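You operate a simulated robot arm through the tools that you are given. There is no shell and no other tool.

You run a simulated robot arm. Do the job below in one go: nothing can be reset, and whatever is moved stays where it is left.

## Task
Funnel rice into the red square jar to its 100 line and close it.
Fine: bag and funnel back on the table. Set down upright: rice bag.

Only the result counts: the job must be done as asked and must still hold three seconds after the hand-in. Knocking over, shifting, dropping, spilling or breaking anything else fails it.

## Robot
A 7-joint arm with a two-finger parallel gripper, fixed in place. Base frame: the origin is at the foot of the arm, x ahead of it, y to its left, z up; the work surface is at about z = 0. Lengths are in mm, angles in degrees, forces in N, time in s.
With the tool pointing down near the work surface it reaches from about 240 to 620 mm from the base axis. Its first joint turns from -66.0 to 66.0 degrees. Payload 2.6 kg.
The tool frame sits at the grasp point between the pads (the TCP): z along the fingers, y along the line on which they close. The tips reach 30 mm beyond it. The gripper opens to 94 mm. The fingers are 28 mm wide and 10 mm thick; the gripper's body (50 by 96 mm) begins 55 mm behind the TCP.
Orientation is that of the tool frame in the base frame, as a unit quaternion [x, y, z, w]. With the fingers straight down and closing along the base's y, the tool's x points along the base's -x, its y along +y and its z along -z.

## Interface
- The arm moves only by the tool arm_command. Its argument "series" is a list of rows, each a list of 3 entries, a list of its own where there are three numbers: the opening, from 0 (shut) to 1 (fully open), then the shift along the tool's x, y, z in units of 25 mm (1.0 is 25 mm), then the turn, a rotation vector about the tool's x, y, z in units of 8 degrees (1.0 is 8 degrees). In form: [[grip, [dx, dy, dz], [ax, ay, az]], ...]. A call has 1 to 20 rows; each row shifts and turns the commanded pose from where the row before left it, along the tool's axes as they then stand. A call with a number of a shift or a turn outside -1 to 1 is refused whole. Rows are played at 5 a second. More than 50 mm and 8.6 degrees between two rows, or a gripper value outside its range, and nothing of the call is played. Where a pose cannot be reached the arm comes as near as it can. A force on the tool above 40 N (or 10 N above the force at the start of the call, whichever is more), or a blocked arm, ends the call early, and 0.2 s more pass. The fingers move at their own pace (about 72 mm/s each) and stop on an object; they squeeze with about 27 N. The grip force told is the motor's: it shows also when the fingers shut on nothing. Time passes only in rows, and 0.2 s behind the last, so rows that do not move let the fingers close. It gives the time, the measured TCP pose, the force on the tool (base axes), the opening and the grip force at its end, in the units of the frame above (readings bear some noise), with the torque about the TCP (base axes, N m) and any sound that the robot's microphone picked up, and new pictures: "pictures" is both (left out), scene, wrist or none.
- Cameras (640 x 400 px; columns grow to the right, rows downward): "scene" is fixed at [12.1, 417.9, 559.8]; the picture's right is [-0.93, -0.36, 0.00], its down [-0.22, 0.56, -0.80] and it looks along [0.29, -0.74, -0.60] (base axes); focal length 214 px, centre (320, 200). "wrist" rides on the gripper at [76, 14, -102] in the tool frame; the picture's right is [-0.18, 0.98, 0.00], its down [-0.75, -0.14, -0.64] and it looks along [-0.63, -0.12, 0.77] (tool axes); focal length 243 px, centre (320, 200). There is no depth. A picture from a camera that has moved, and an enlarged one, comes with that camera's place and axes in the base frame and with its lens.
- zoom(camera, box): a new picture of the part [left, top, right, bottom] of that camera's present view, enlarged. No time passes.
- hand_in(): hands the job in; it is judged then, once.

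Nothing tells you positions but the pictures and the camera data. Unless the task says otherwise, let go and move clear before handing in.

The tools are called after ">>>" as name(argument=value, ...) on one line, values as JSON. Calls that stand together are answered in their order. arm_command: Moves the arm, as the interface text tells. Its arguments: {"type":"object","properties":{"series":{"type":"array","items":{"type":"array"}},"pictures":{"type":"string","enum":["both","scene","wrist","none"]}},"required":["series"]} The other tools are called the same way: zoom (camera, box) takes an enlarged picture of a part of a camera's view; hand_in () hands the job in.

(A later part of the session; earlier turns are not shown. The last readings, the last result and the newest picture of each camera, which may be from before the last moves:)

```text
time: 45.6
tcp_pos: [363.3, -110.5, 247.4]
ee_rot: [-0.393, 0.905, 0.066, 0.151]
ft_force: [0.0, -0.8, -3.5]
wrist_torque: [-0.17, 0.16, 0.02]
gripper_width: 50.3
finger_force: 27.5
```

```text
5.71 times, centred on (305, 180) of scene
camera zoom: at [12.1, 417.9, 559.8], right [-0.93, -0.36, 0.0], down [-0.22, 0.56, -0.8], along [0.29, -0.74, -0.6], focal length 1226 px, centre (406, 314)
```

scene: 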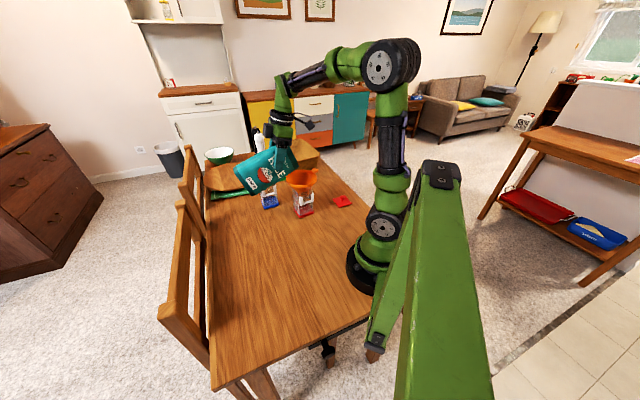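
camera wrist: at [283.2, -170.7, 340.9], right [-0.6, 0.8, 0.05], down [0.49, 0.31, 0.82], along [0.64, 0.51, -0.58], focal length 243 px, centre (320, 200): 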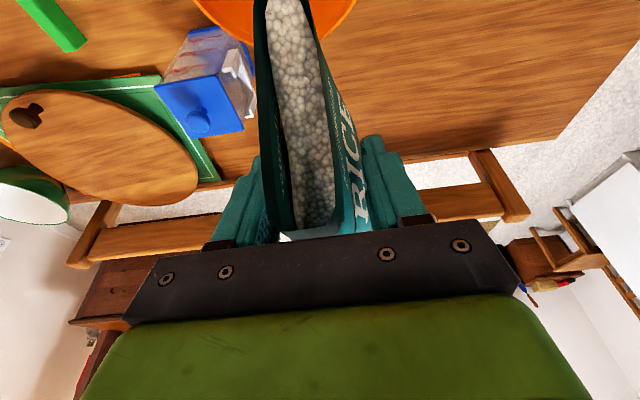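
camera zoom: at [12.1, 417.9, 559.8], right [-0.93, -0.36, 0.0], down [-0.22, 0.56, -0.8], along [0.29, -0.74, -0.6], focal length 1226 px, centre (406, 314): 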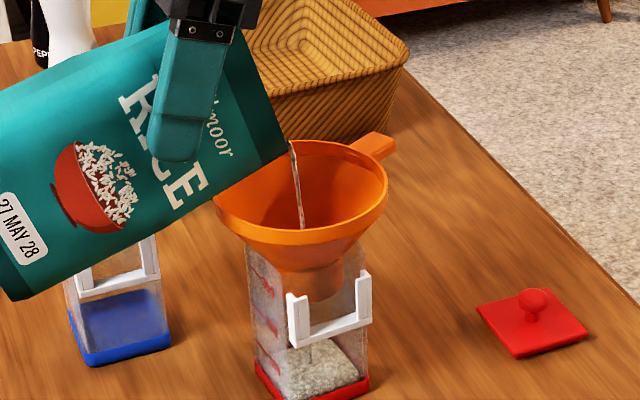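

The flow is tapering off, so it settles for each tilt and can be controlled well. I'll tilt 3° more and wait briefly.

>>> arm_command(series=[[0.0, [0.072, 0, -0.174], [0, -0.375, 0]], [0.0, [0, 0, 0], [0, 0, 0]], [0.0, [0, 0, 0], [0, 0, 0]]], pictures="none")

>>> zoom(camera="scene", box=[290, 190, 320, 218])

>>> zoom(camera="scene", box=[265, 145, 345, 215])

```text
time: 46.4
tcp_pos: [360.6, -113.0, 252.3]
ee_rot: [-0.391, 0.9, 0.077, 0.176]
ft_force: [-0.1, 0.0, -4.6]
wrist_torque: [-0.21, 0.18, 0.0]
gripper_width: 50.3
finger_force: 27.3
```

```text
14.29 times, centred on (305, 204) of scene
camera zoom: at [12.1, 417.9, 559.8], right [-0.93, -0.36, 0.0], down [-0.22, 0.56, -0.8], along [0.29, -0.74, -0.6], focal length 3064 px, centre (534, 143)
```

zoom: 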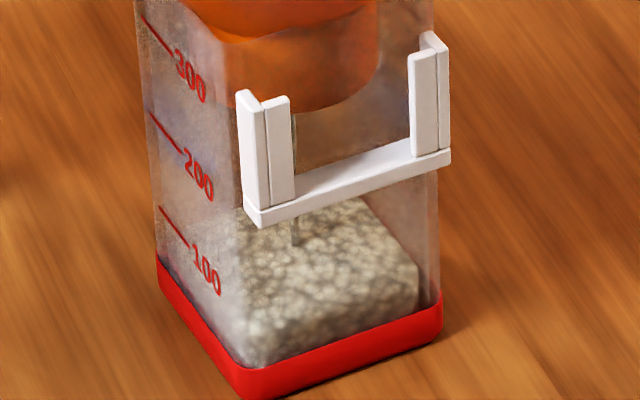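

```text
5.71 times, centred on (305, 180) of scene
camera zoom: at [12.1, 417.9, 559.8], right [-0.93, -0.36, 0.0], down [-0.22, 0.56, -0.8], along [0.29, -0.74, -0.6], focal length 1226 px, centre (406, 314)
```

zoom: 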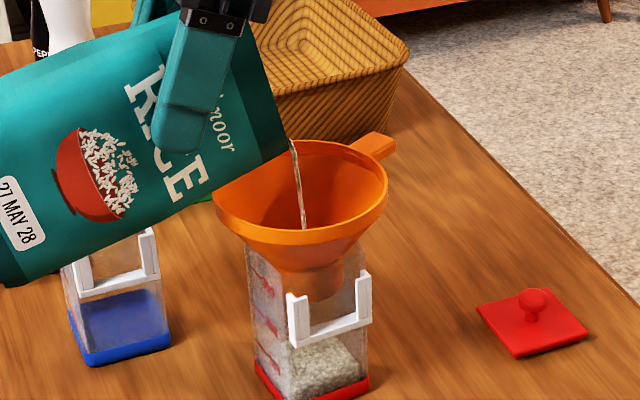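

The level is now at about z≈18 mm against a target of 27, and the stream is still thinning. I'll wait a little longer.

>>> arm_command(series=[[0.0, [0, 0, 0], [0, 0, 0]], [0.0, [0, 0, 0], [0, 0, 0]]], pictures="none")

>>> zoom(camera="scene", box=[290, 190, 320, 218])

>>> zoom(camera="scene", box=[285, 165, 325, 195])

```text
time: 47.0
tcp_pos: [358.6, -113.7, 251.4]
ee_rot: [-0.391, 0.9, 0.076, 0.175]
ft_force: [0.4, 0.2, -3.9]
wrist_torque: [-0.2, 0.18, 0.02]
gripper_width: 50.1
finger_force: 26.7
```

```text
14.29 times, centred on (305, 204) of scene
camera zoom: at [12.1, 417.9, 559.8], right [-0.93, -0.36, 0.0], down [-0.22, 0.56, -0.8], along [0.29, -0.74, -0.6], focal length 3064 px, centre (534, 143)
```

zoom: 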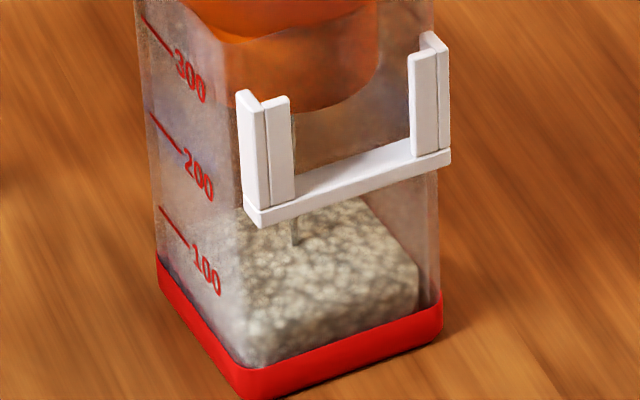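

```text
13.33 times, centred on (305, 180) of scene
camera zoom: at [12.1, 417.9, 559.8], right [-0.93, -0.36, 0.0], down [-0.22, 0.56, -0.8], along [0.29, -0.74, -0.6], focal length 2860 px, centre (520, 467)
```

zoom: 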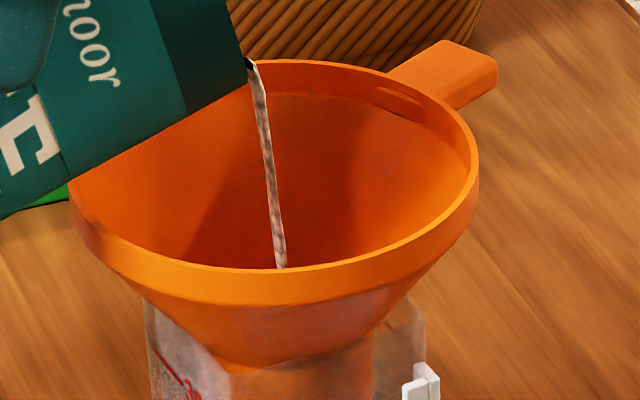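

The flow has become very slow. I'll tilt 1.6° more and watch.

>>> arm_command(series=[[0.0, [0.038, 0, -0.093], [0, -0.2, 0]], [0.0, [0, 0, 0], [0, 0, 0]], [0.0, [0, 0, 0], [0, 0, 0]]], pictures="none")

>>> zoom(camera="scene", box=[290, 190, 320, 218])

>>> zoom(camera="scene", box=[285, 165, 325, 195])

```text
time: 47.8
tcp_pos: [358.2, -113.5, 253.6]
ee_rot: [-0.39, 0.898, 0.081, 0.187]
ft_force: [0.3, 0.9, -3.9]
wrist_torque: [-0.2, 0.2, 0.01]
gripper_width: 50.0
finger_force: 27.4
```

```text
14.29 times, centred on (305, 204) of scene
camera zoom: at [12.1, 417.9, 559.8], right [-0.93, -0.36, 0.0], down [-0.22, 0.56, -0.8], along [0.29, -0.74, -0.6], focal length 3064 px, centre (534, 143)
```

zoom: 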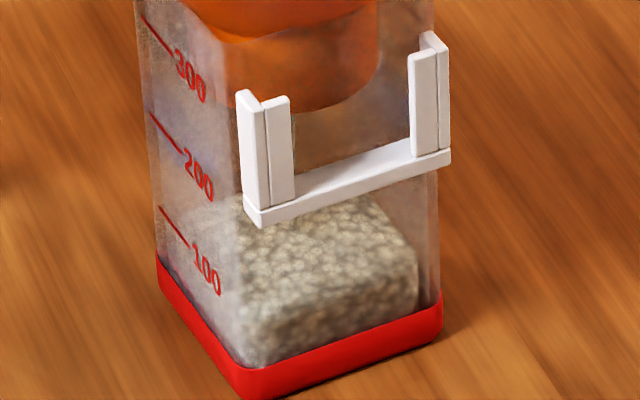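

```text
13.33 times, centred on (305, 180) of scene
camera zoom: at [12.1, 417.9, 559.8], right [-0.93, -0.36, 0.0], down [-0.22, 0.56, -0.8], along [0.29, -0.74, -0.6], focal length 2860 px, centre (520, 467)
```

zoom: 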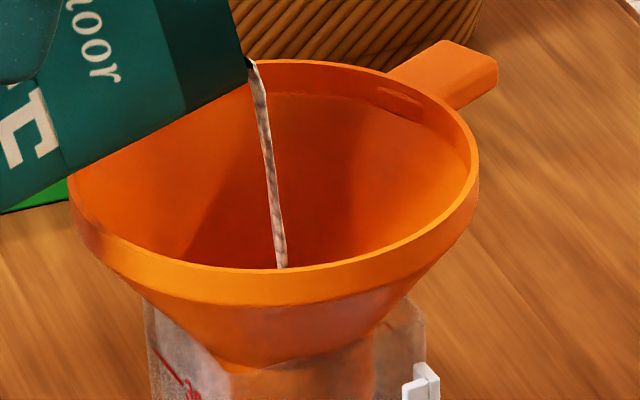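

The level is near the line now. I'll take a tighter zoom to judge it.

>>> zoom(camera="scene", box=[295, 200, 313, 218])

>>> zoom(camera="scene", box=[294, 196, 306, 210])

```text
16.00 times, centred on (304, 209) of scene
camera zoom: at [12.1, 417.9, 559.8], right [-0.93, -0.36, 0.0], down [-0.22, 0.56, -0.8], along [0.29, -0.74, -0.6], focal length 3432 px, centre (576, 56)
```

zoom: 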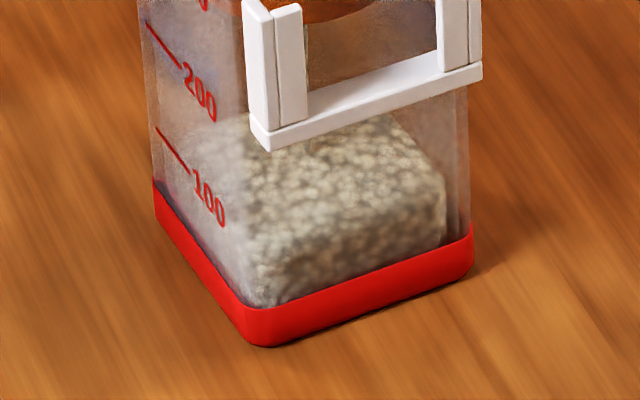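

```text
16.00 times, centred on (300, 203) of scene
camera zoom: at [12.1, 417.9, 559.8], right [-0.93, -0.36, 0.0], down [-0.22, 0.56, -0.8], along [0.29, -0.74, -0.6], focal length 3432 px, centre (640, 152)
```

zoom: 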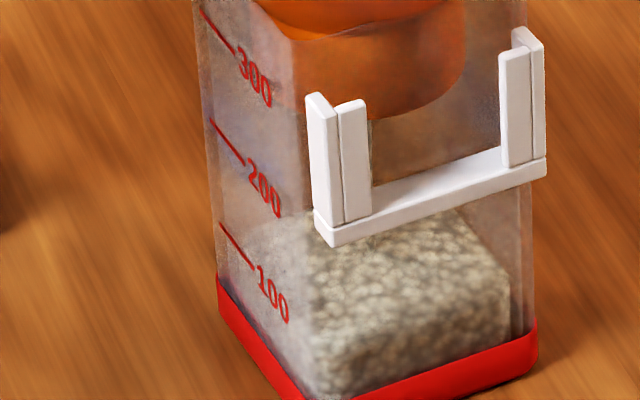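

The level looks to be about at the line already, so I'll tilt back right away to stop the flow and then measure carefully.

>>> arm_command(series=[[0.0, [-0.14, 0, 0.48], [0, 1, 0]], [0.0, [0, 0, 0], [0, 1, 0]], [0.0, [0, 0, 0], [0, 0.5, 0]], [0.0, [0, 0, 0], [0, 0, 0]], [0.0, [0, 0, 0], [0, 0, 0]]], pictures="none")

>>> zoom(camera="scene", box=[265, 145, 345, 215])

>>> zoom(camera="scene", box=[294, 196, 306, 210])

>>> zoom(camera="scene", box=[295, 200, 313, 218])

```text
time: 49.0
tcp_pos: [363.3, -107.0, 244.4]
ee_rot: [-0.398, 0.917, 0.013, 0.028]
ft_force: [0.0, -0.2, -3.7]
wrist_torque: [-0.16, 0.14, -0.01]
gripper_width: 49.7
finger_force: 27.1
```

```text
5.71 times, centred on (305, 180) of scene
camera zoom: at [12.1, 417.9, 559.8], right [-0.93, -0.36, 0.0], down [-0.22, 0.56, -0.8], along [0.29, -0.74, -0.6], focal length 1226 px, centre (406, 314)
```

zoom: 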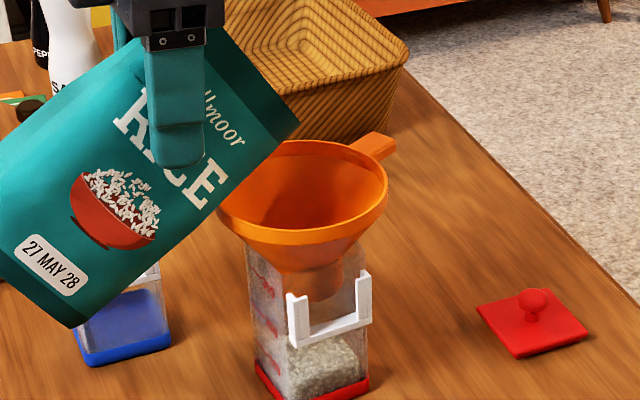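

```text
16.00 times, centred on (300, 203) of scene
camera zoom: at [12.1, 417.9, 559.8], right [-0.93, -0.36, 0.0], down [-0.22, 0.56, -0.8], along [0.29, -0.74, -0.6], focal length 3432 px, centre (640, 152)
```

zoom: 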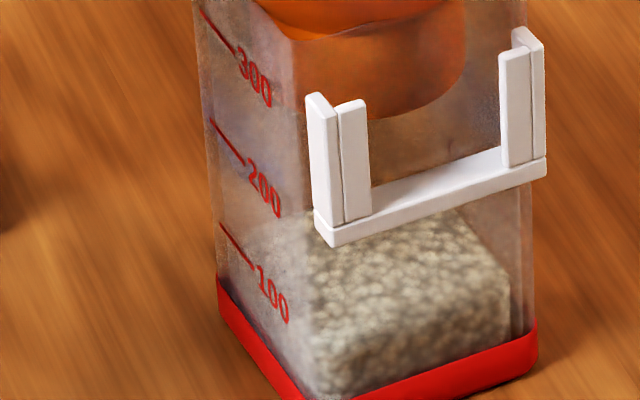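

```text
16.00 times, centred on (304, 209) of scene
camera zoom: at [12.1, 417.9, 559.8], right [-0.93, -0.36, 0.0], down [-0.22, 0.56, -0.8], along [0.29, -0.74, -0.6], focal length 3432 px, centre (576, 56)
```

zoom: 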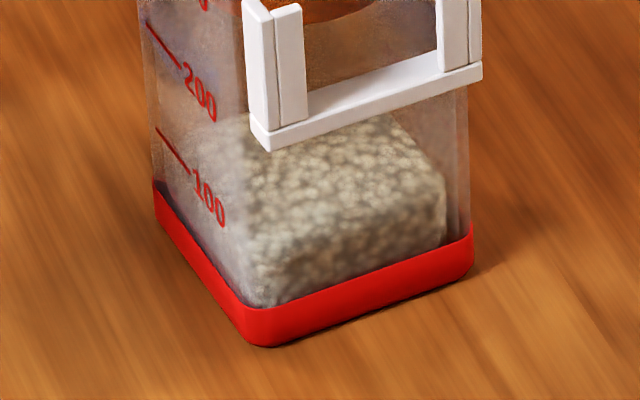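

The flow has stopped with the rice surface at the 100 line, within about a millimetre by my measurements. Now I'll raise the bag, bring it upright, and carry it back.

>>> arm_command(series=[[0.0, [-0.04, 0, -0.7], [0, 0, 0]], [0.0, [-0.05, 0, -0.95], [0, 0, 0]], [0.0, [-0.05, 0, -0.95], [0, 0, 0]], [0.0, [-0.05, 0, -0.95], [0, 0, 0]], [0.0, [0, 0, 0], [0, 0.8, 0]], [0.0, [0, 0, 0], [0, 0.95, 0]], [0.0, [0, 0, 0], [0, 0.95, 0]], [0.0, [0, 0, 0], [0, 0.95, 0]], [0.0, [0, 0, 0], [0, 0.95, 0]], [0.0, [0, 0, 0], [0, 0.95, 0]], [0.0, [0, 0, 0], [0, 0.95, 0]], [0.0, [0, 0, 0], [0, 0.81, 0]], [0.0, [0, 0, 0], [0, 0, 0]], [0.0, [0, 0, 0], [0, 0, 0]]])

>>> zoom(camera="scene", box=[240, 100, 380, 220])

>>> zoom(camera="scene", box=[295, 200, 313, 218])

```text
time: 52.0
tcp_pos: [364.7, -107.7, 333.2]
ee_rot: [-0.354, 0.814, -0.184, -0.423]
ft_force: [0.4, 0.5, -4.2]
wrist_torque: [0.1, -0.05, 0.03]
gripper_width: 49.2
finger_force: 27.2
camera wrist: at [379.5, -69.8, 454.4], right [-0.65, 0.75, -0.15], down [0.76, 0.61, -0.25], along [-0.09, -0.27, -0.96], focal length 243 px, centre (320, 200)
```

scene: 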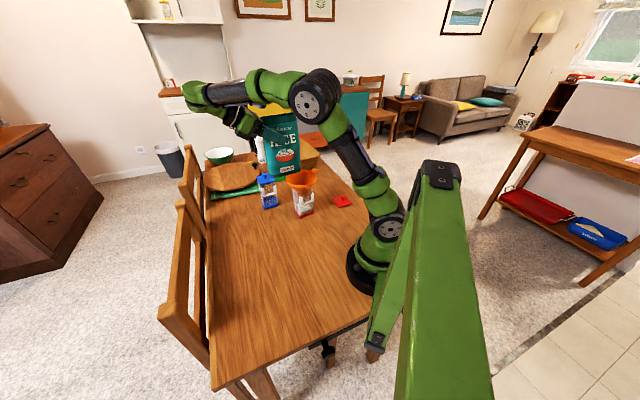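
wrist: 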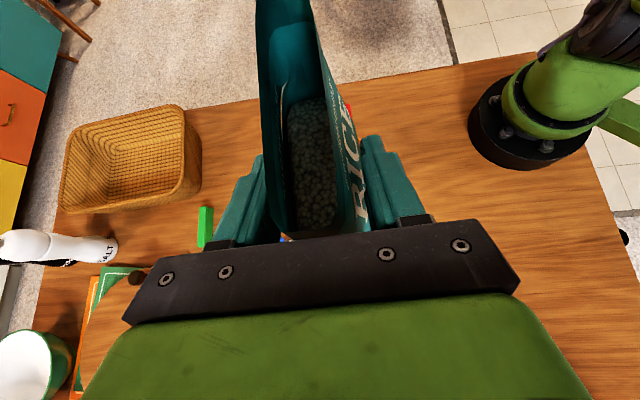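

```text
3.33 times, centred on (310, 160) of scene
camera zoom: at [12.1, 417.9, 559.8], right [-0.93, -0.36, 0.0], down [-0.22, 0.56, -0.8], along [0.29, -0.74, -0.6], focal length 715 px, centre (353, 333)
```

zoom: 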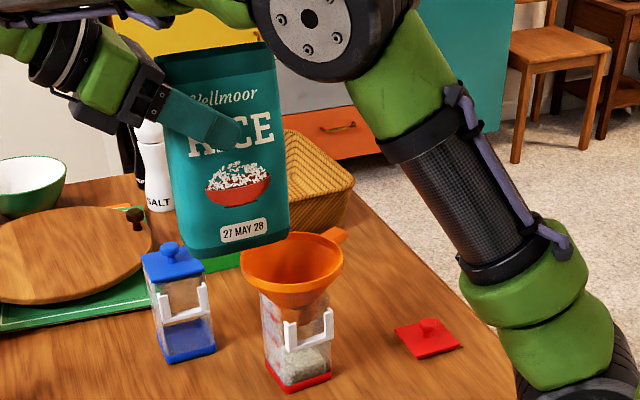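

```text
16.00 times, centred on (304, 209) of scene
camera zoom: at [12.1, 417.9, 559.8], right [-0.93, -0.36, 0.0], down [-0.22, 0.56, -0.8], along [0.29, -0.74, -0.6], focal length 3432 px, centre (576, 56)
```

zoom: 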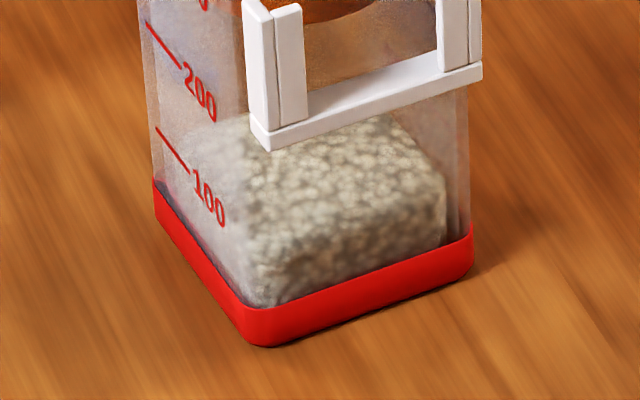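

The rice surface corners match the height of the 100 line in this clearer view. I'll carry the bag back over its original spot.

>>> arm_command(series=[[0.0, [0.3, -0.35, 0.42], [0, 0, 0]], [0.0, [0.565, -0.664, 0.809], [0, 0, 0]], [0.0, [0.565, -0.664, 0.809], [0, 0, 0]], [0.0, [0.565, -0.664, 0.809], [0, 0, 0]], [0.0, [0.565, -0.664, 0.809], [0, 0, 0]], [0.0, [0.565, -0.664, 0.809], [0, 0, 0]], [0.0, [0.565, -0.664, 0.809], [0, 0, 0]], [0.0, [0.565, -0.664, 0.809], [0, 0, 0]], [0.0, [0.565, -0.664, 0.809], [0, 0, 0]], [0.0, [0.265, -0.314, 0.389], [0, 0, 0]], [0.0, [-0.735, 0, 0.515], [0, 0, 0]], [0.0, [-0.735, 0, 0.515], [0, 0, 0]], [0.0, [-0.735, 0, 0.515], [0, 0, 0]], [0.0, [-0.735, 0, 0.515], [0, 0, 0]], [0.0, [-0.735, 0, 0.515], [0, 0, 0]], [0.0, [-0.735, 0, 0.515], [0, 0, 0]], [0.0, [-0.6, 0, 0.42], [0, 0, 0]], [0.0, [0, 0, 0], [0, 0, 0]], [0.0, [0, 0, 0], [0, 0, 0]]])

>>> zoom(camera="scene", box=[260, 120, 380, 220])

```text
time: 56.0
tcp_pos: [321.5, -372.7, 179.4]
ee_rot: [-0.354, 0.814, -0.183, -0.422]
ft_force: [0.7, -0.3, -3.7]
wrist_torque: [0.09, -0.08, 0.02]
gripper_width: 48.8
finger_force: 27.1
camera wrist: at [337.5, -333.2, 300.7], right [-0.65, 0.75, -0.15], down [0.76, 0.61, -0.25], along [-0.09, -0.27, -0.96], focal length 243 px, centre (320, 200)
```

scene: 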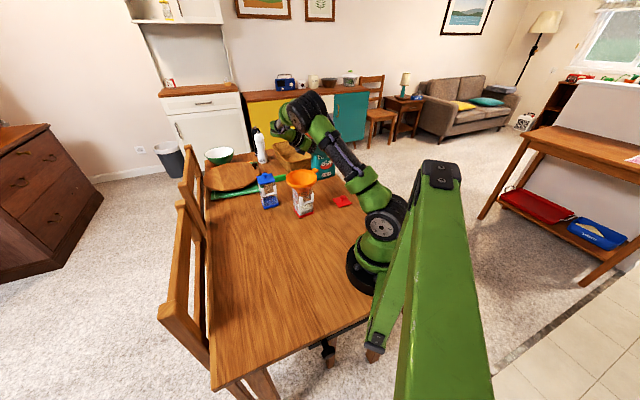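
wrist: 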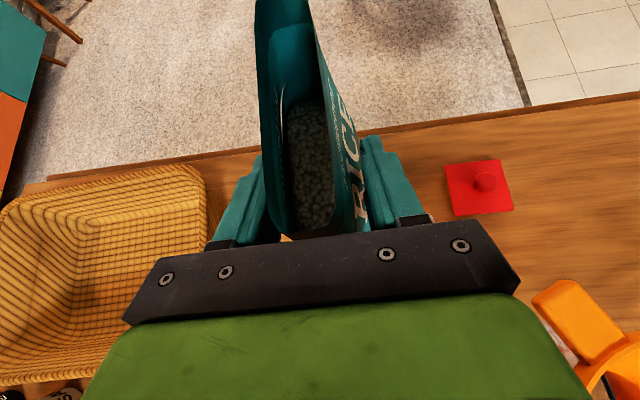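

```text
4.00 times, centred on (320, 170) of scene
camera zoom: at [12.1, 417.9, 559.8], right [-0.93, -0.36, 0.0], down [-0.22, 0.56, -0.8], along [0.29, -0.74, -0.6], focal length 858 px, centre (320, 320)
```

zoom: 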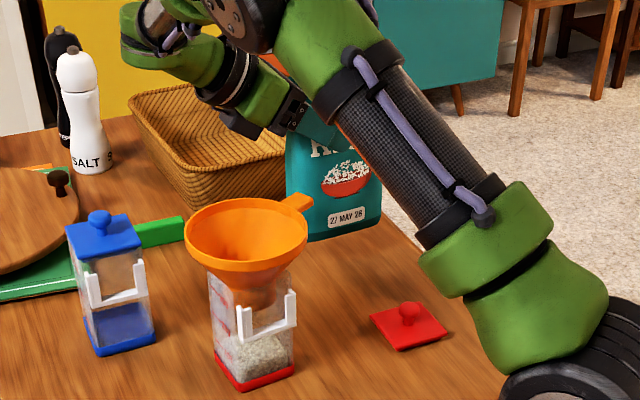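

The bag is back over its spot and upright. I'll lower it gently until it touches the table.

>>> arm_command(series=[[0.0, [-0.5, 0, 0.35], [0, 0, 0]], [0.0, [-0.5, 0, 0.35], [0, 0, 0]], [0.0, [-0.4, 0, 0.28], [0, 0, 0]], [0.0, [-0.1, 0, 0.07], [0, 0, 0]], [0.0, [0, 0, 0], [0, 0, 0]]], pictures="none")

>>> arm_command(series=[[0.0, [-0.08, 0, 0.056], [0, 0, 0]], [0.0, [0, 0, 0], [0, 0, 0]]], pictures="none")

```text
time: 57.2
tcp_pos: [321.6, -371.7, 133.4]
ee_rot: [-0.354, 0.814, -0.183, -0.422]
ft_force: [0.0, -0.4, -2.9]
wrist_torque: [0.07, -0.04, 0.03]
gripper_width: 48.5
finger_force: 27.3
```

```text
time: 57.8
tcp_pos: [321.5, -373.2, 132.8]
ee_rot: [-0.353, 0.814, -0.185, -0.422]
ft_force: [-3.9, 6.6, 17.3]
wrist_torque: [0.45, 0.14, -0.04]
gripper_width: 48.9
finger_force: 27.2
```

The bag is on the table (17 N of upward contact). I'll ease off slightly and open the fingers slowly.

>>> arm_command(series=[[0.0, [0.04, 0, -0.028], [0, 0, 0]], [0.0, [0, 0, 0], [0, 0, 0]]], pictures="none")

>>> zoom(camera="scene", box=[290, 130, 350, 190])

```text
time: 58.4
tcp_pos: [320.9, -372.2, 132.7]
ee_rot: [-0.353, 0.814, -0.184, -0.422]
ft_force: [-1.8, -1.8, 10.3]
wrist_torque: [-0.55, -0.06, -0.06]
gripper_width: 48.5
finger_force: 27.1
```

```text
6.67 times, centred on (320, 160) of scene
camera zoom: at [12.1, 417.9, 559.7], right [-0.93, -0.36, 0.0], down [-0.22, 0.56, -0.8], along [0.29, -0.74, -0.6], focal length 1430 px, centre (320, 467)
```

zoom: 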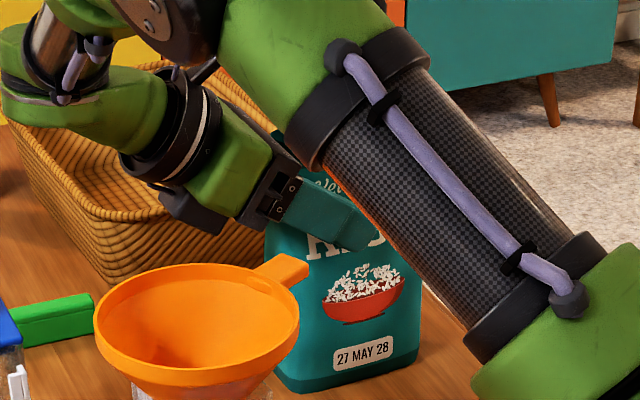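

>>> arm_command(series=[[0.55, [0, 0, 0], [0, 0, 0]], [0.62, [0, 0, 0], [0, 0, 0]], [0.7, [0, 0, 0], [0, 0, 0]], [0.85, [0, 0, 0], [0, 0, 0]], [1, [0, 0, 0], [0, 0, 0]], [1, [0, 0, 0], [0, 0, 0]]])

>>> zoom(camera="scene", box=[290, 130, 350, 190])

>>> zoom(camera="wrist", box=[160, 60, 480, 260])

```text
time: 59.8
tcp_pos: [321.0, -372.3, 132.6]
ee_rot: [-0.354, 0.814, -0.183, -0.422]
ft_force: [0.2, -0.2, 0.5]
wrist_torque: [-0.03, 0.01, -0.02]
gripper_width: 94.0
finger_force: 0.0
camera wrist: at [337.3, -333.6, 253.8], right [-0.65, 0.75, -0.15], down [0.76, 0.61, -0.25], along [-0.09, -0.27, -0.96], focal length 243 px, centre (320, 200)
```

scene: 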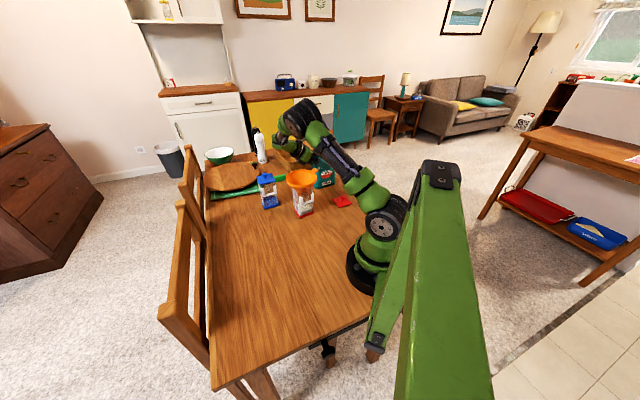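
wrist: 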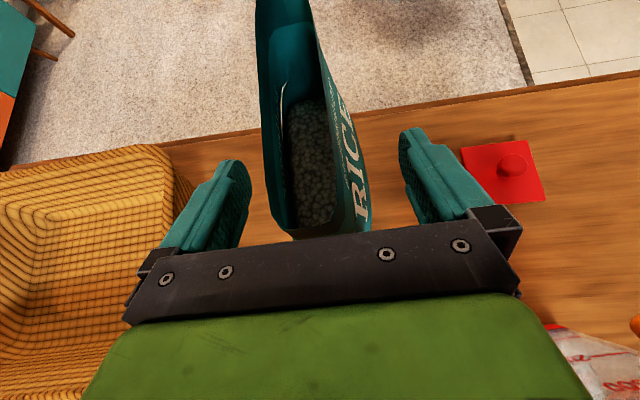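

```text
6.67 times, centred on (320, 160) of scene
camera zoom: at [12.1, 417.9, 559.8], right [-0.93, -0.36, 0.0], down [-0.22, 0.56, -0.8], along [0.29, -0.74, -0.6], focal length 1430 px, centre (320, 467)
```

zoom: 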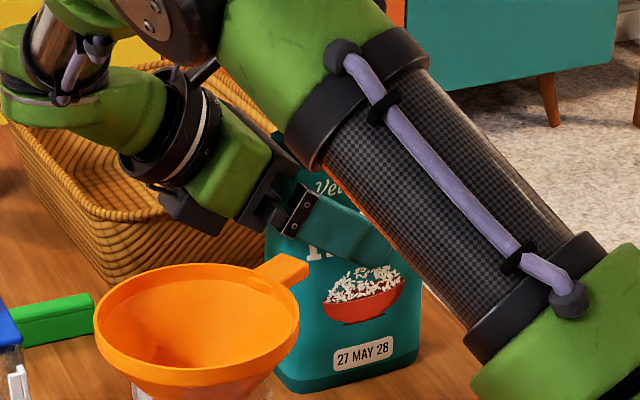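

```text
2.00 times, centred on (320, 160) of wrist
camera zoom: at [337.3, -333.6, 253.8], right [-0.65, 0.75, -0.15], down [0.76, 0.61, -0.25], along [-0.09, -0.27, -0.96], focal length 485 px, centre (320, 280)
```

zoom: 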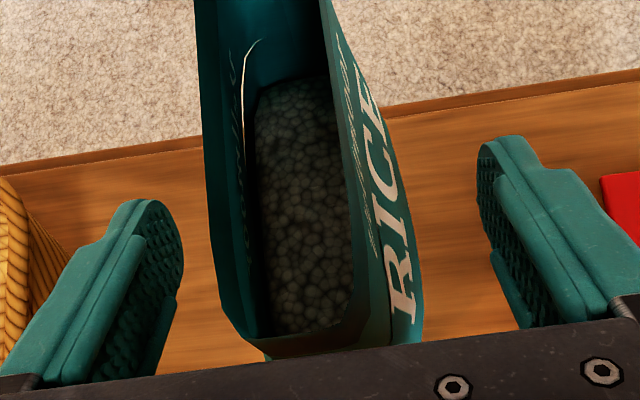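

The bag stands upright and is released. The jar's back face shows in the corner of the wrist view, so I'll zoom there to check the level.

>>> zoom(camera="wrist", box=[540, 320, 640, 400])

>>> zoom(camera="scene", box=[295, 200, 313, 218])

```text
5.00 times, centred on (590, 360) of wrist
camera zoom: at [337.3, -333.6, 253.8], right [-0.65, 0.75, -0.15], down [0.76, 0.61, -0.25], along [-0.09, -0.27, -0.96], focal length 1213 px, centre (-1030, -600)
```

zoom: 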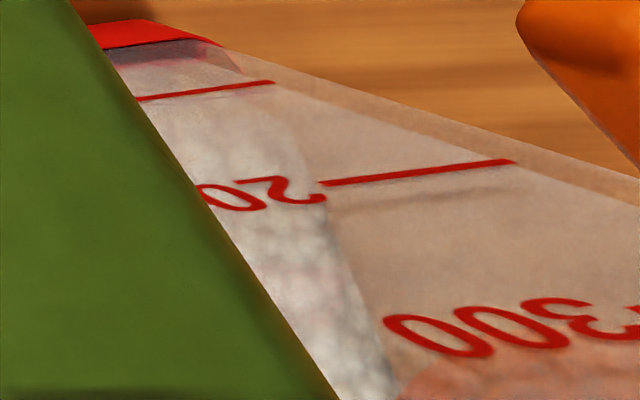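

```text
16.00 times, centred on (304, 209) of scene
camera zoom: at [12.1, 417.9, 559.8], right [-0.93, -0.36, 0.0], down [-0.22, 0.56, -0.8], along [0.29, -0.74, -0.6], focal length 3432 px, centre (576, 56)
```

zoom: 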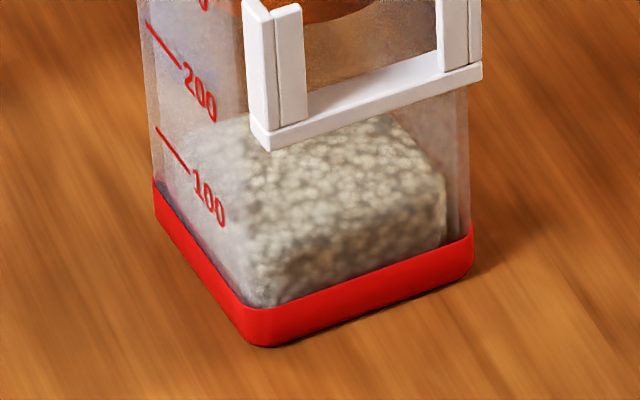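

From this angle I can't judge the level to the millimetre. I'll back away from the bag, raise up and re-orient the hand, so the wrist camera can look nearly horizontally at the jar's back face and its scale.

>>> arm_command(series=[[1, [0, 0, -0.5], [0, 0, 0]], [1, [0, 0, -0.9], [0, 0, 0]], [1, [0, 0, -0.95], [0, 0, 0]], [1, [0, 0, -0.95], [0, 0, 0]], [1, [0, 0, -0.95], [0, 0, 0]], [1, [0, 0, -0.95], [0, 0, 0]], [1, [0.737, 0, -0.516], [0, 0, 0]], [1, [0.737, 0, -0.516], [0, 0, 0]], [1, [0.737, 0, -0.516], [0, 0, 0]], [1, [0.737, 0, -0.516], [0, 0, 0]], [1, [0, 0, 0], [0, -0.95, 0]], [1, [0, 0, 0], [0, -0.95, 0]], [1, [0, 0, 0], [0, -0.95, 0]], [1, [0, 0, 0], [0, -0.95, 0]], [1, [0, 0, 0], [0, -0.95, 0]], [1, [0, 0, 0], [0, -0.95, 0]], [1, [0, 0, 0], [0, -0.95, 0]], [1, [0, 0, 0], [0, 0, 0]]])

>>> zoom(camera="scene", box=[260, 120, 380, 220])

```text
time: 63.6
tcp_pos: [393.5, -295.8, 296.6]
ee_rot: [-0.398, 0.917, -0.005, -0.012]
ft_force: [-0.2, 0.1, -0.4]
wrist_torque: [0.0, -0.03, -0.03]
gripper_width: 94.0
finger_force: 0.0
camera wrist: at [332.0, -339.7, 401.3], right [-0.59, 0.8, -0.01], down [0.63, 0.47, 0.62], along [0.5, 0.37, -0.78], focal length 243 px, centre (320, 200)
```

scene: 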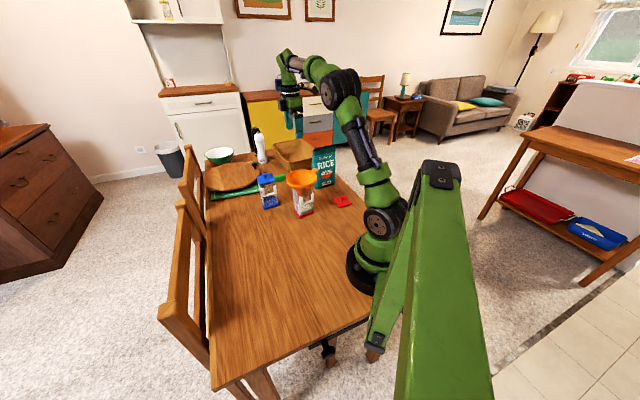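
wrist: 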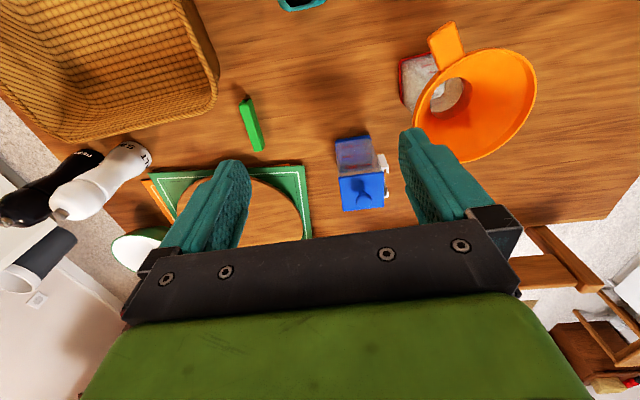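

```text
4.00 times, centred on (320, 170) of scene
camera zoom: at [12.1, 417.9, 559.8], right [-0.93, -0.36, 0.0], down [-0.22, 0.56, -0.8], along [0.29, -0.74, -0.6], focal length 858 px, centre (320, 320)
```

zoom: 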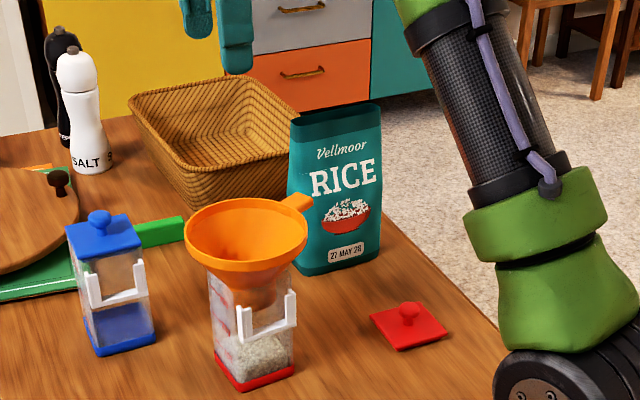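

The bag stands well on the table. I'll move across to the open area in front of the jar's back face and tilt the camera toward it.

>>> arm_command(series=[[1, [0.437, 0.816, 0], [0, 0, 0]], [1, [0.437, 0.816, 0], [0, 0, 0]], [1, [0.437, 0.816, 0], [0, 0, 0]], [1, [0.437, 0.816, 0], [0, 0, 0]], [1, [0.437, 0.816, 0], [0, 0, 0]], [1, [0.437, 0.816, 0], [0, 0, 0]], [1, [0.437, 0.816, 0], [0, 0, 0]], [1, [0, 0, 0], [0, -0.9, 0]], [1, [0, 0, 0], [0, -0.9, 0]], [1, [0, 0, 0], [0, -0.9, 0]], [1, [0, 0, 0], [0, -0.9, 0]], [1, [0, 0, 0], [0, 0, 0]], [1, [0, 0, 0], [0, 0, 0]]])

>>> zoom(camera="scene", box=[260, 120, 380, 220])

```text
time: 66.4
tcp_pos: [237.3, -253.2, 300.4]
ee_rot: [-0.387, 0.891, 0.094, 0.216]
ft_force: [-0.3, -0.5, 0.1]
wrist_torque: [-0.02, 0.0, 0.0]
gripper_width: 94.0
finger_force: 0.0
camera wrist: at [147.8, -328.1, 356.0], right [-0.61, 0.79, 0.08], down [0.36, 0.18, 0.92], along [0.71, 0.59, -0.39], focal length 243 px, centre (320, 200)
```

scene: 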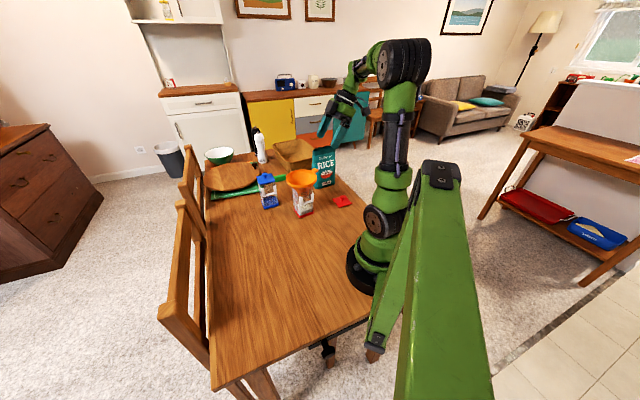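
wrist: 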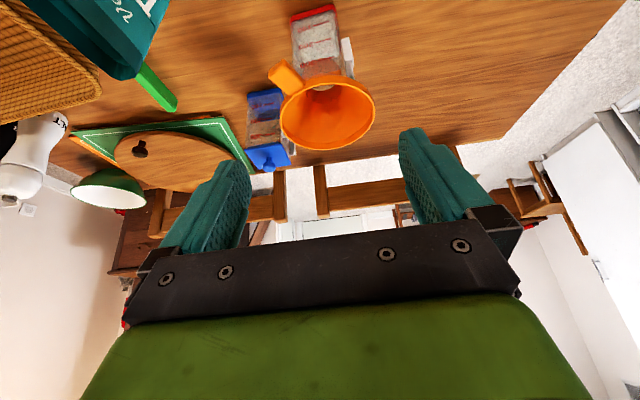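

```text
4.00 times, centred on (320, 170) of scene
camera zoom: at [12.1, 417.9, 559.8], right [-0.93, -0.36, 0.0], down [-0.22, 0.56, -0.8], along [0.29, -0.74, -0.6], focal length 858 px, centre (320, 320)
```

zoom: 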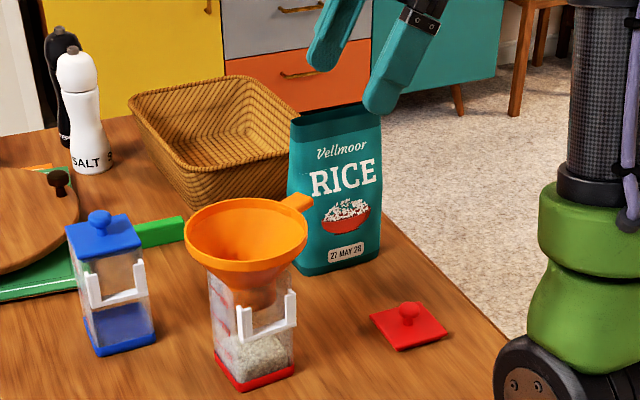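

The arm is clear of everything and facing the jar's back. I'll descend so the camera looks at the scale from a low angle.

>>> arm_command(series=[[1, [0.47, 0, 0.911], [0, 0, 0]], [1, [0.47, 0, 0.911], [0, 0, 0]], [1, [0.47, 0, 0.911], [0, 0, 0]], [1, [0.47, 0, 0.911], [0, 0, 0]], [1, [0.47, 0, 0.911], [0, 0, 0]], [1, [0.47, 0, 0.911], [0, 0, 0]], [1, [0.47, 0, 0.911], [0, 0, 0]], [1, [0.3, 0, 0.6], [0, 0, 0]], [1, [0, 0, 0], [0, 0, 0]], [1, [0, 0, 0], [0, 0, 0]]])

>>> zoom(camera="wrist", box=[240, 80, 400, 220])

```text
time: 68.6
tcp_pos: [236.9, -254.9, 103.6]
ee_rot: [-0.387, 0.892, 0.093, 0.215]
ft_force: [0.1, 1.0, -0.3]
wrist_torque: [-0.01, 0.01, 0.03]
gripper_width: 94.0
finger_force: 0.0
camera wrist: at [148.7, -328.5, 159.6], right [-0.61, 0.79, 0.08], down [0.36, 0.18, 0.92], along [0.71, 0.59, -0.39], focal length 243 px, centre (320, 200)
```

scene: 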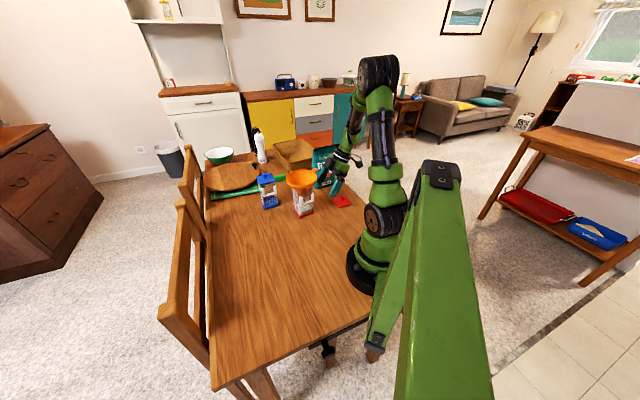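
wrist: 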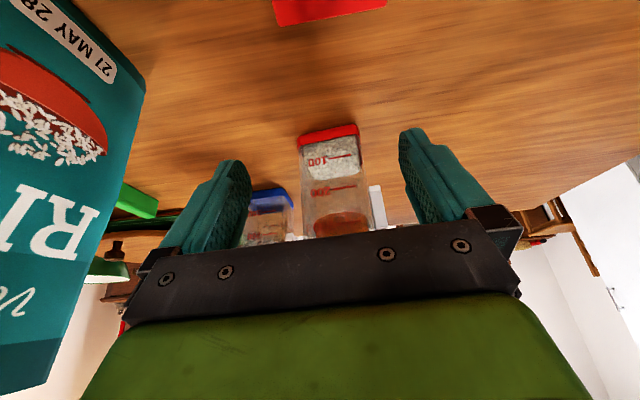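

```text
2.86 times, centred on (320, 150) of wrist
camera zoom: at [148.7, -328.5, 159.6], right [-0.61, 0.79, 0.08], down [0.36, 0.18, 0.92], along [0.71, 0.59, -0.39], focal length 693 px, centre (320, 343)
```

zoom: 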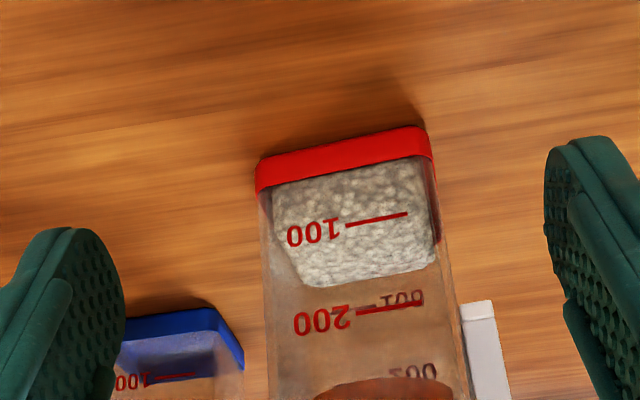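

Excellent view: the scale and the rice are clear here. I'll zoom in further to see where the rice's front edge meets the 100 line.

>>> zoom(camera="wrist", box=[298, 118, 354, 158])

>>> zoom(camera="wrist", box=[318, 125, 354, 160])

```text
10.00 times, centred on (326, 138) of wrist
camera zoom: at [148.7, -328.5, 159.6], right [-0.61, 0.79, 0.08], down [0.36, 0.18, 0.92], along [0.71, 0.59, -0.39], focal length 2426 px, centre (260, 820)
```

zoom: 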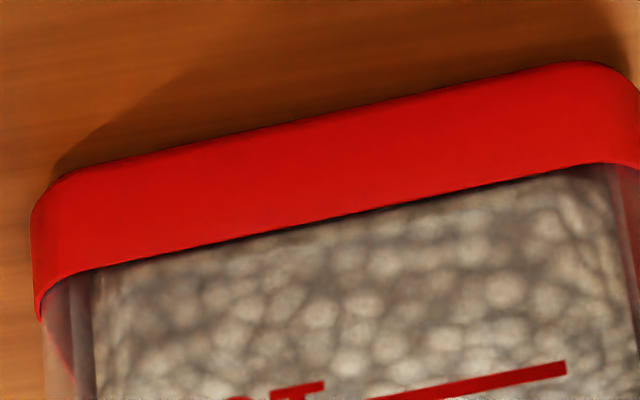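

```text
11.43 times, centred on (336, 142) of wrist
camera zoom: at [148.7, -328.5, 159.6], right [-0.61, 0.79, 0.08], down [0.36, 0.18, 0.92], along [0.71, 0.59, -0.39], focal length 2773 px, centre (137, 857)
```

zoom: 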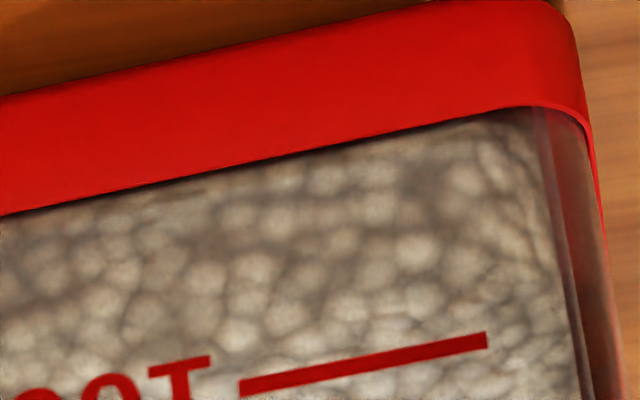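

>>> zoom(camera="wrist", box=[300, 135, 364, 175])

>>> zoom(camera="wrist", box=[292, 120, 372, 185])

```text
10.00 times, centred on (332, 155) of wrist
camera zoom: at [148.7, -328.5, 159.6], right [-0.61, 0.79, 0.08], down [0.36, 0.18, 0.92], along [0.71, 0.59, -0.39], focal length 2426 px, centre (200, 650)
```

zoom: 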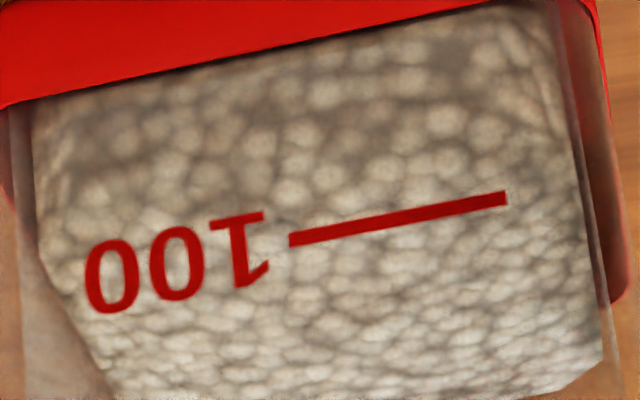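

```text
6.15 times, centred on (332, 152) of wrist
camera zoom: at [148.7, -328.5, 159.6], right [-0.61, 0.79, 0.08], down [0.36, 0.18, 0.92], along [0.71, 0.59, -0.39], focal length 1493 px, centre (246, 492)
```

zoom: 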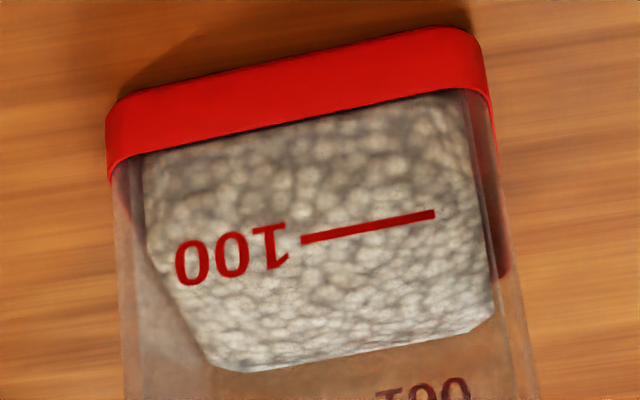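

This low view is decisive: by ray geometry the line is at z≈33 and the rice surface at about z≈25, so the jar is still some 25 ml short. I'll retrace my path to the bag and pour a little more.

>>> arm_command(series=[[1, [-0.47, 0, -0.911], [0, 0, 0]], [1, [-0.47, 0, -0.911], [0, 0, 0]], [1, [-0.47, 0, -0.911], [0, 0, 0]], [1, [-0.47, 0, -0.911], [0, 0, 0]], [1, [-0.47, 0, -0.911], [0, 0, 0]], [1, [-0.47, 0, -0.911], [0, 0, 0]], [1, [-0.47, 0, -0.911], [0, 0, 0]], [1, [-0.3, 0, -0.6], [0, 0, 0]], [1, [0, 0, 0], [0, 0.9, 0]], [1, [0, 0, 0], [0, 0.9, 0]], [1, [0, 0, 0], [0, 0.9, 0]], [1, [0, 0, 0], [0, 0.9, 0]], [1, [-0.437, -0.816, 0], [0, 0, 0]], [1, [-0.437, -0.816, 0], [0, 0, 0]], [1, [-0.437, -0.816, 0], [0, 0, 0]], [1, [-0.437, -0.816, 0], [0, 0, 0]], [1, [-0.437, -0.816, 0], [0, 0, 0]], [1, [-0.437, -0.816, 0], [0, 0, 0]], [1, [-0.437, -0.816, 0], [0, 0, 0]], [1, [0, 0, 0], [0, 0, 0]]], pictures="none")

>>> arm_command(series=[[1, [0, 0, 0], [0, 0.95, 0]], [1, [0, 0, 0], [0, 0.95, 0]], [1, [0, 0, 0], [0, 0.95, 0]], [1, [0, 0, 0], [0, 0.95, 0]], [1, [0, 0, 0], [0, 0.95, 0]], [1, [0, 0, 0], [0, 0.95, 0]], [1, [0, 0, 0], [0, 0.95, 0]], [1, [-0.737, 0, 0.516], [0, 0, 0]], [1, [-0.737, 0, 0.516], [0, 0, 0]], [1, [-0.737, 0, 0.516], [0, 0, 0]], [1, [-0.737, 0, 0.516], [0, 0, 0]], [1, [0, 0, 0.9], [0, 0, 0]], [1, [0, 0, 0.9], [0, 0, 0]], [1, [0, 0, 0], [0, 0, 0]], [1, [0, 0, 0], [0, 0, 0]]])

>>> zoom(camera="wrist", box=[160, 60, 480, 260])

```text
time: 72.8
tcp_pos: [394.4, -296.5, 298.5]
ee_rot: [-0.399, 0.917, -0.006, -0.013]
ft_force: [0.6, 0.8, 0.6]
wrist_torque: [0.01, 0.01, -0.01]
gripper_width: 94.0
finger_force: 0.1
```

```text
time: 76.0
tcp_pos: [368.4, -322.6, 183.7]
ee_rot: [-0.354, 0.814, -0.183, -0.423]
ft_force: [0.3, 0.7, 0.1]
wrist_torque: [-0.02, 0.0, 0.03]
gripper_width: 93.9
finger_force: 0.1
camera wrist: at [383.5, -283.7, 304.6], right [-0.65, 0.75, -0.15], down [0.76, 0.61, -0.25], along [-0.09, -0.27, -0.96], focal length 243 px, centre (320, 200)
```

scene: 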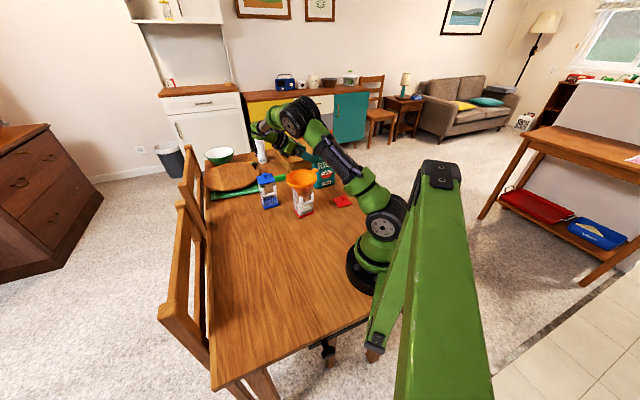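
wrist: 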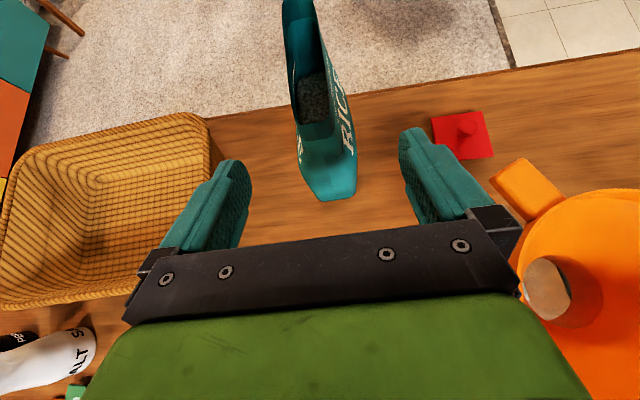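

```text
2.00 times, centred on (320, 160) of wrist
camera zoom: at [383.5, -283.7, 304.6], right [-0.65, 0.75, -0.15], down [0.76, 0.61, -0.25], along [-0.09, -0.27, -0.96], focal length 485 px, centre (320, 280)
```

zoom: 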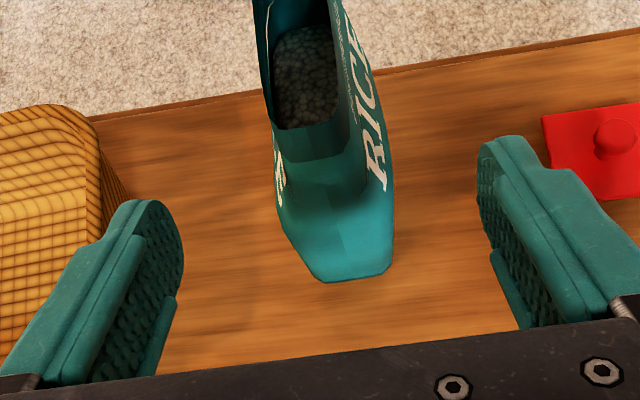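

The bag is where I left it and centred. I'll advance and grip it again at the same spot.

>>> arm_command(series=[[1, [-0.05, 0.02, 0.86], [0, 0, 0]], [1, [-0.05, 0.02, 0.86], [0, 0, 0]], [1, [-0.05, 0, 0.86], [0, 0, 0]], [1, [-0.04, 0, 0.86], [0, 0, 0]], [1, [0, 0, 0], [0, 0, 0]], [0.6, [0, 0, 0], [0, 0, 0]], [0.4, [0, 0, 0], [0, 0, 0]], [0.0, [0, 0, 0], [0, 0, 0]], [0.0, [0, 0, 0], [0, 0, 0]], [0.0, [0, 0, 0], [0, 0, 0]], [0.0, [0, 0, 0], [0, 0, 0]], [0.0, [0, 0, 0], [0, 0, 0]]])

>>> zoom(camera="wrist", box=[160, 60, 480, 260])

```text
time: 78.6
tcp_pos: [321.9, -372.0, 127.5]
ee_rot: [-0.354, 0.814, -0.183, -0.422]
ft_force: [-0.7, -0.1, 0.3]
wrist_torque: [0.02, 0.04, 0.0]
gripper_width: 53.0
finger_force: 27.1
camera wrist: at [338.2, -333.2, 248.8], right [-0.65, 0.75, -0.15], down [0.76, 0.61, -0.25], along [-0.09, -0.27, -0.96], focal length 243 px, centre (320, 200)
```

scene: 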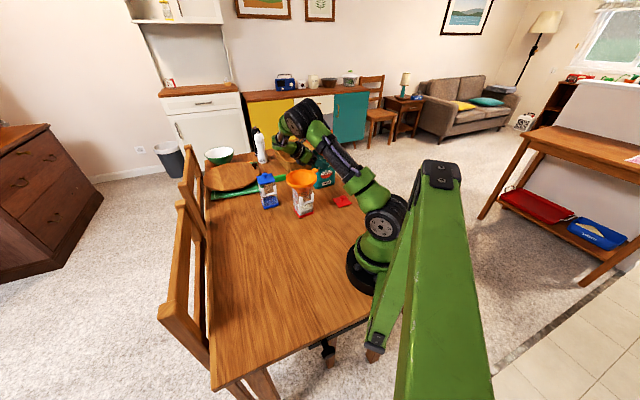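
wrist: 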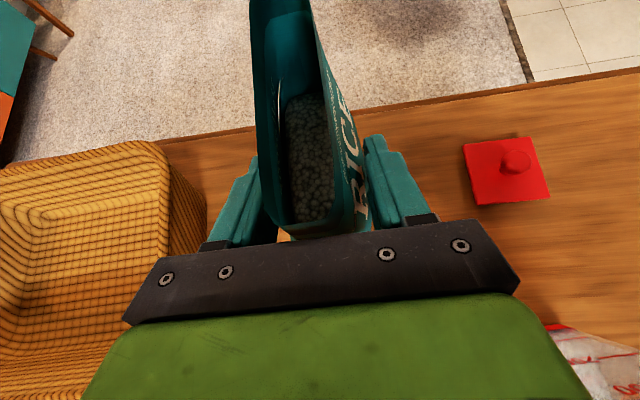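

```text
2.00 times, centred on (320, 160) of wrist
camera zoom: at [338.2, -333.2, 248.8], right [-0.65, 0.75, -0.15], down [0.76, 0.61, -0.25], along [-0.09, -0.27, -0.96], focal length 485 px, centre (320, 280)
```

zoom: 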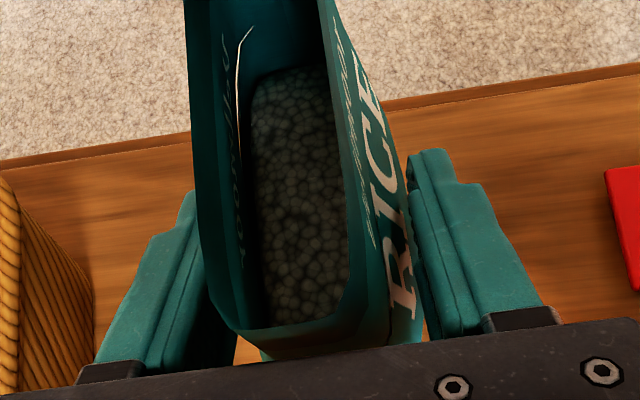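

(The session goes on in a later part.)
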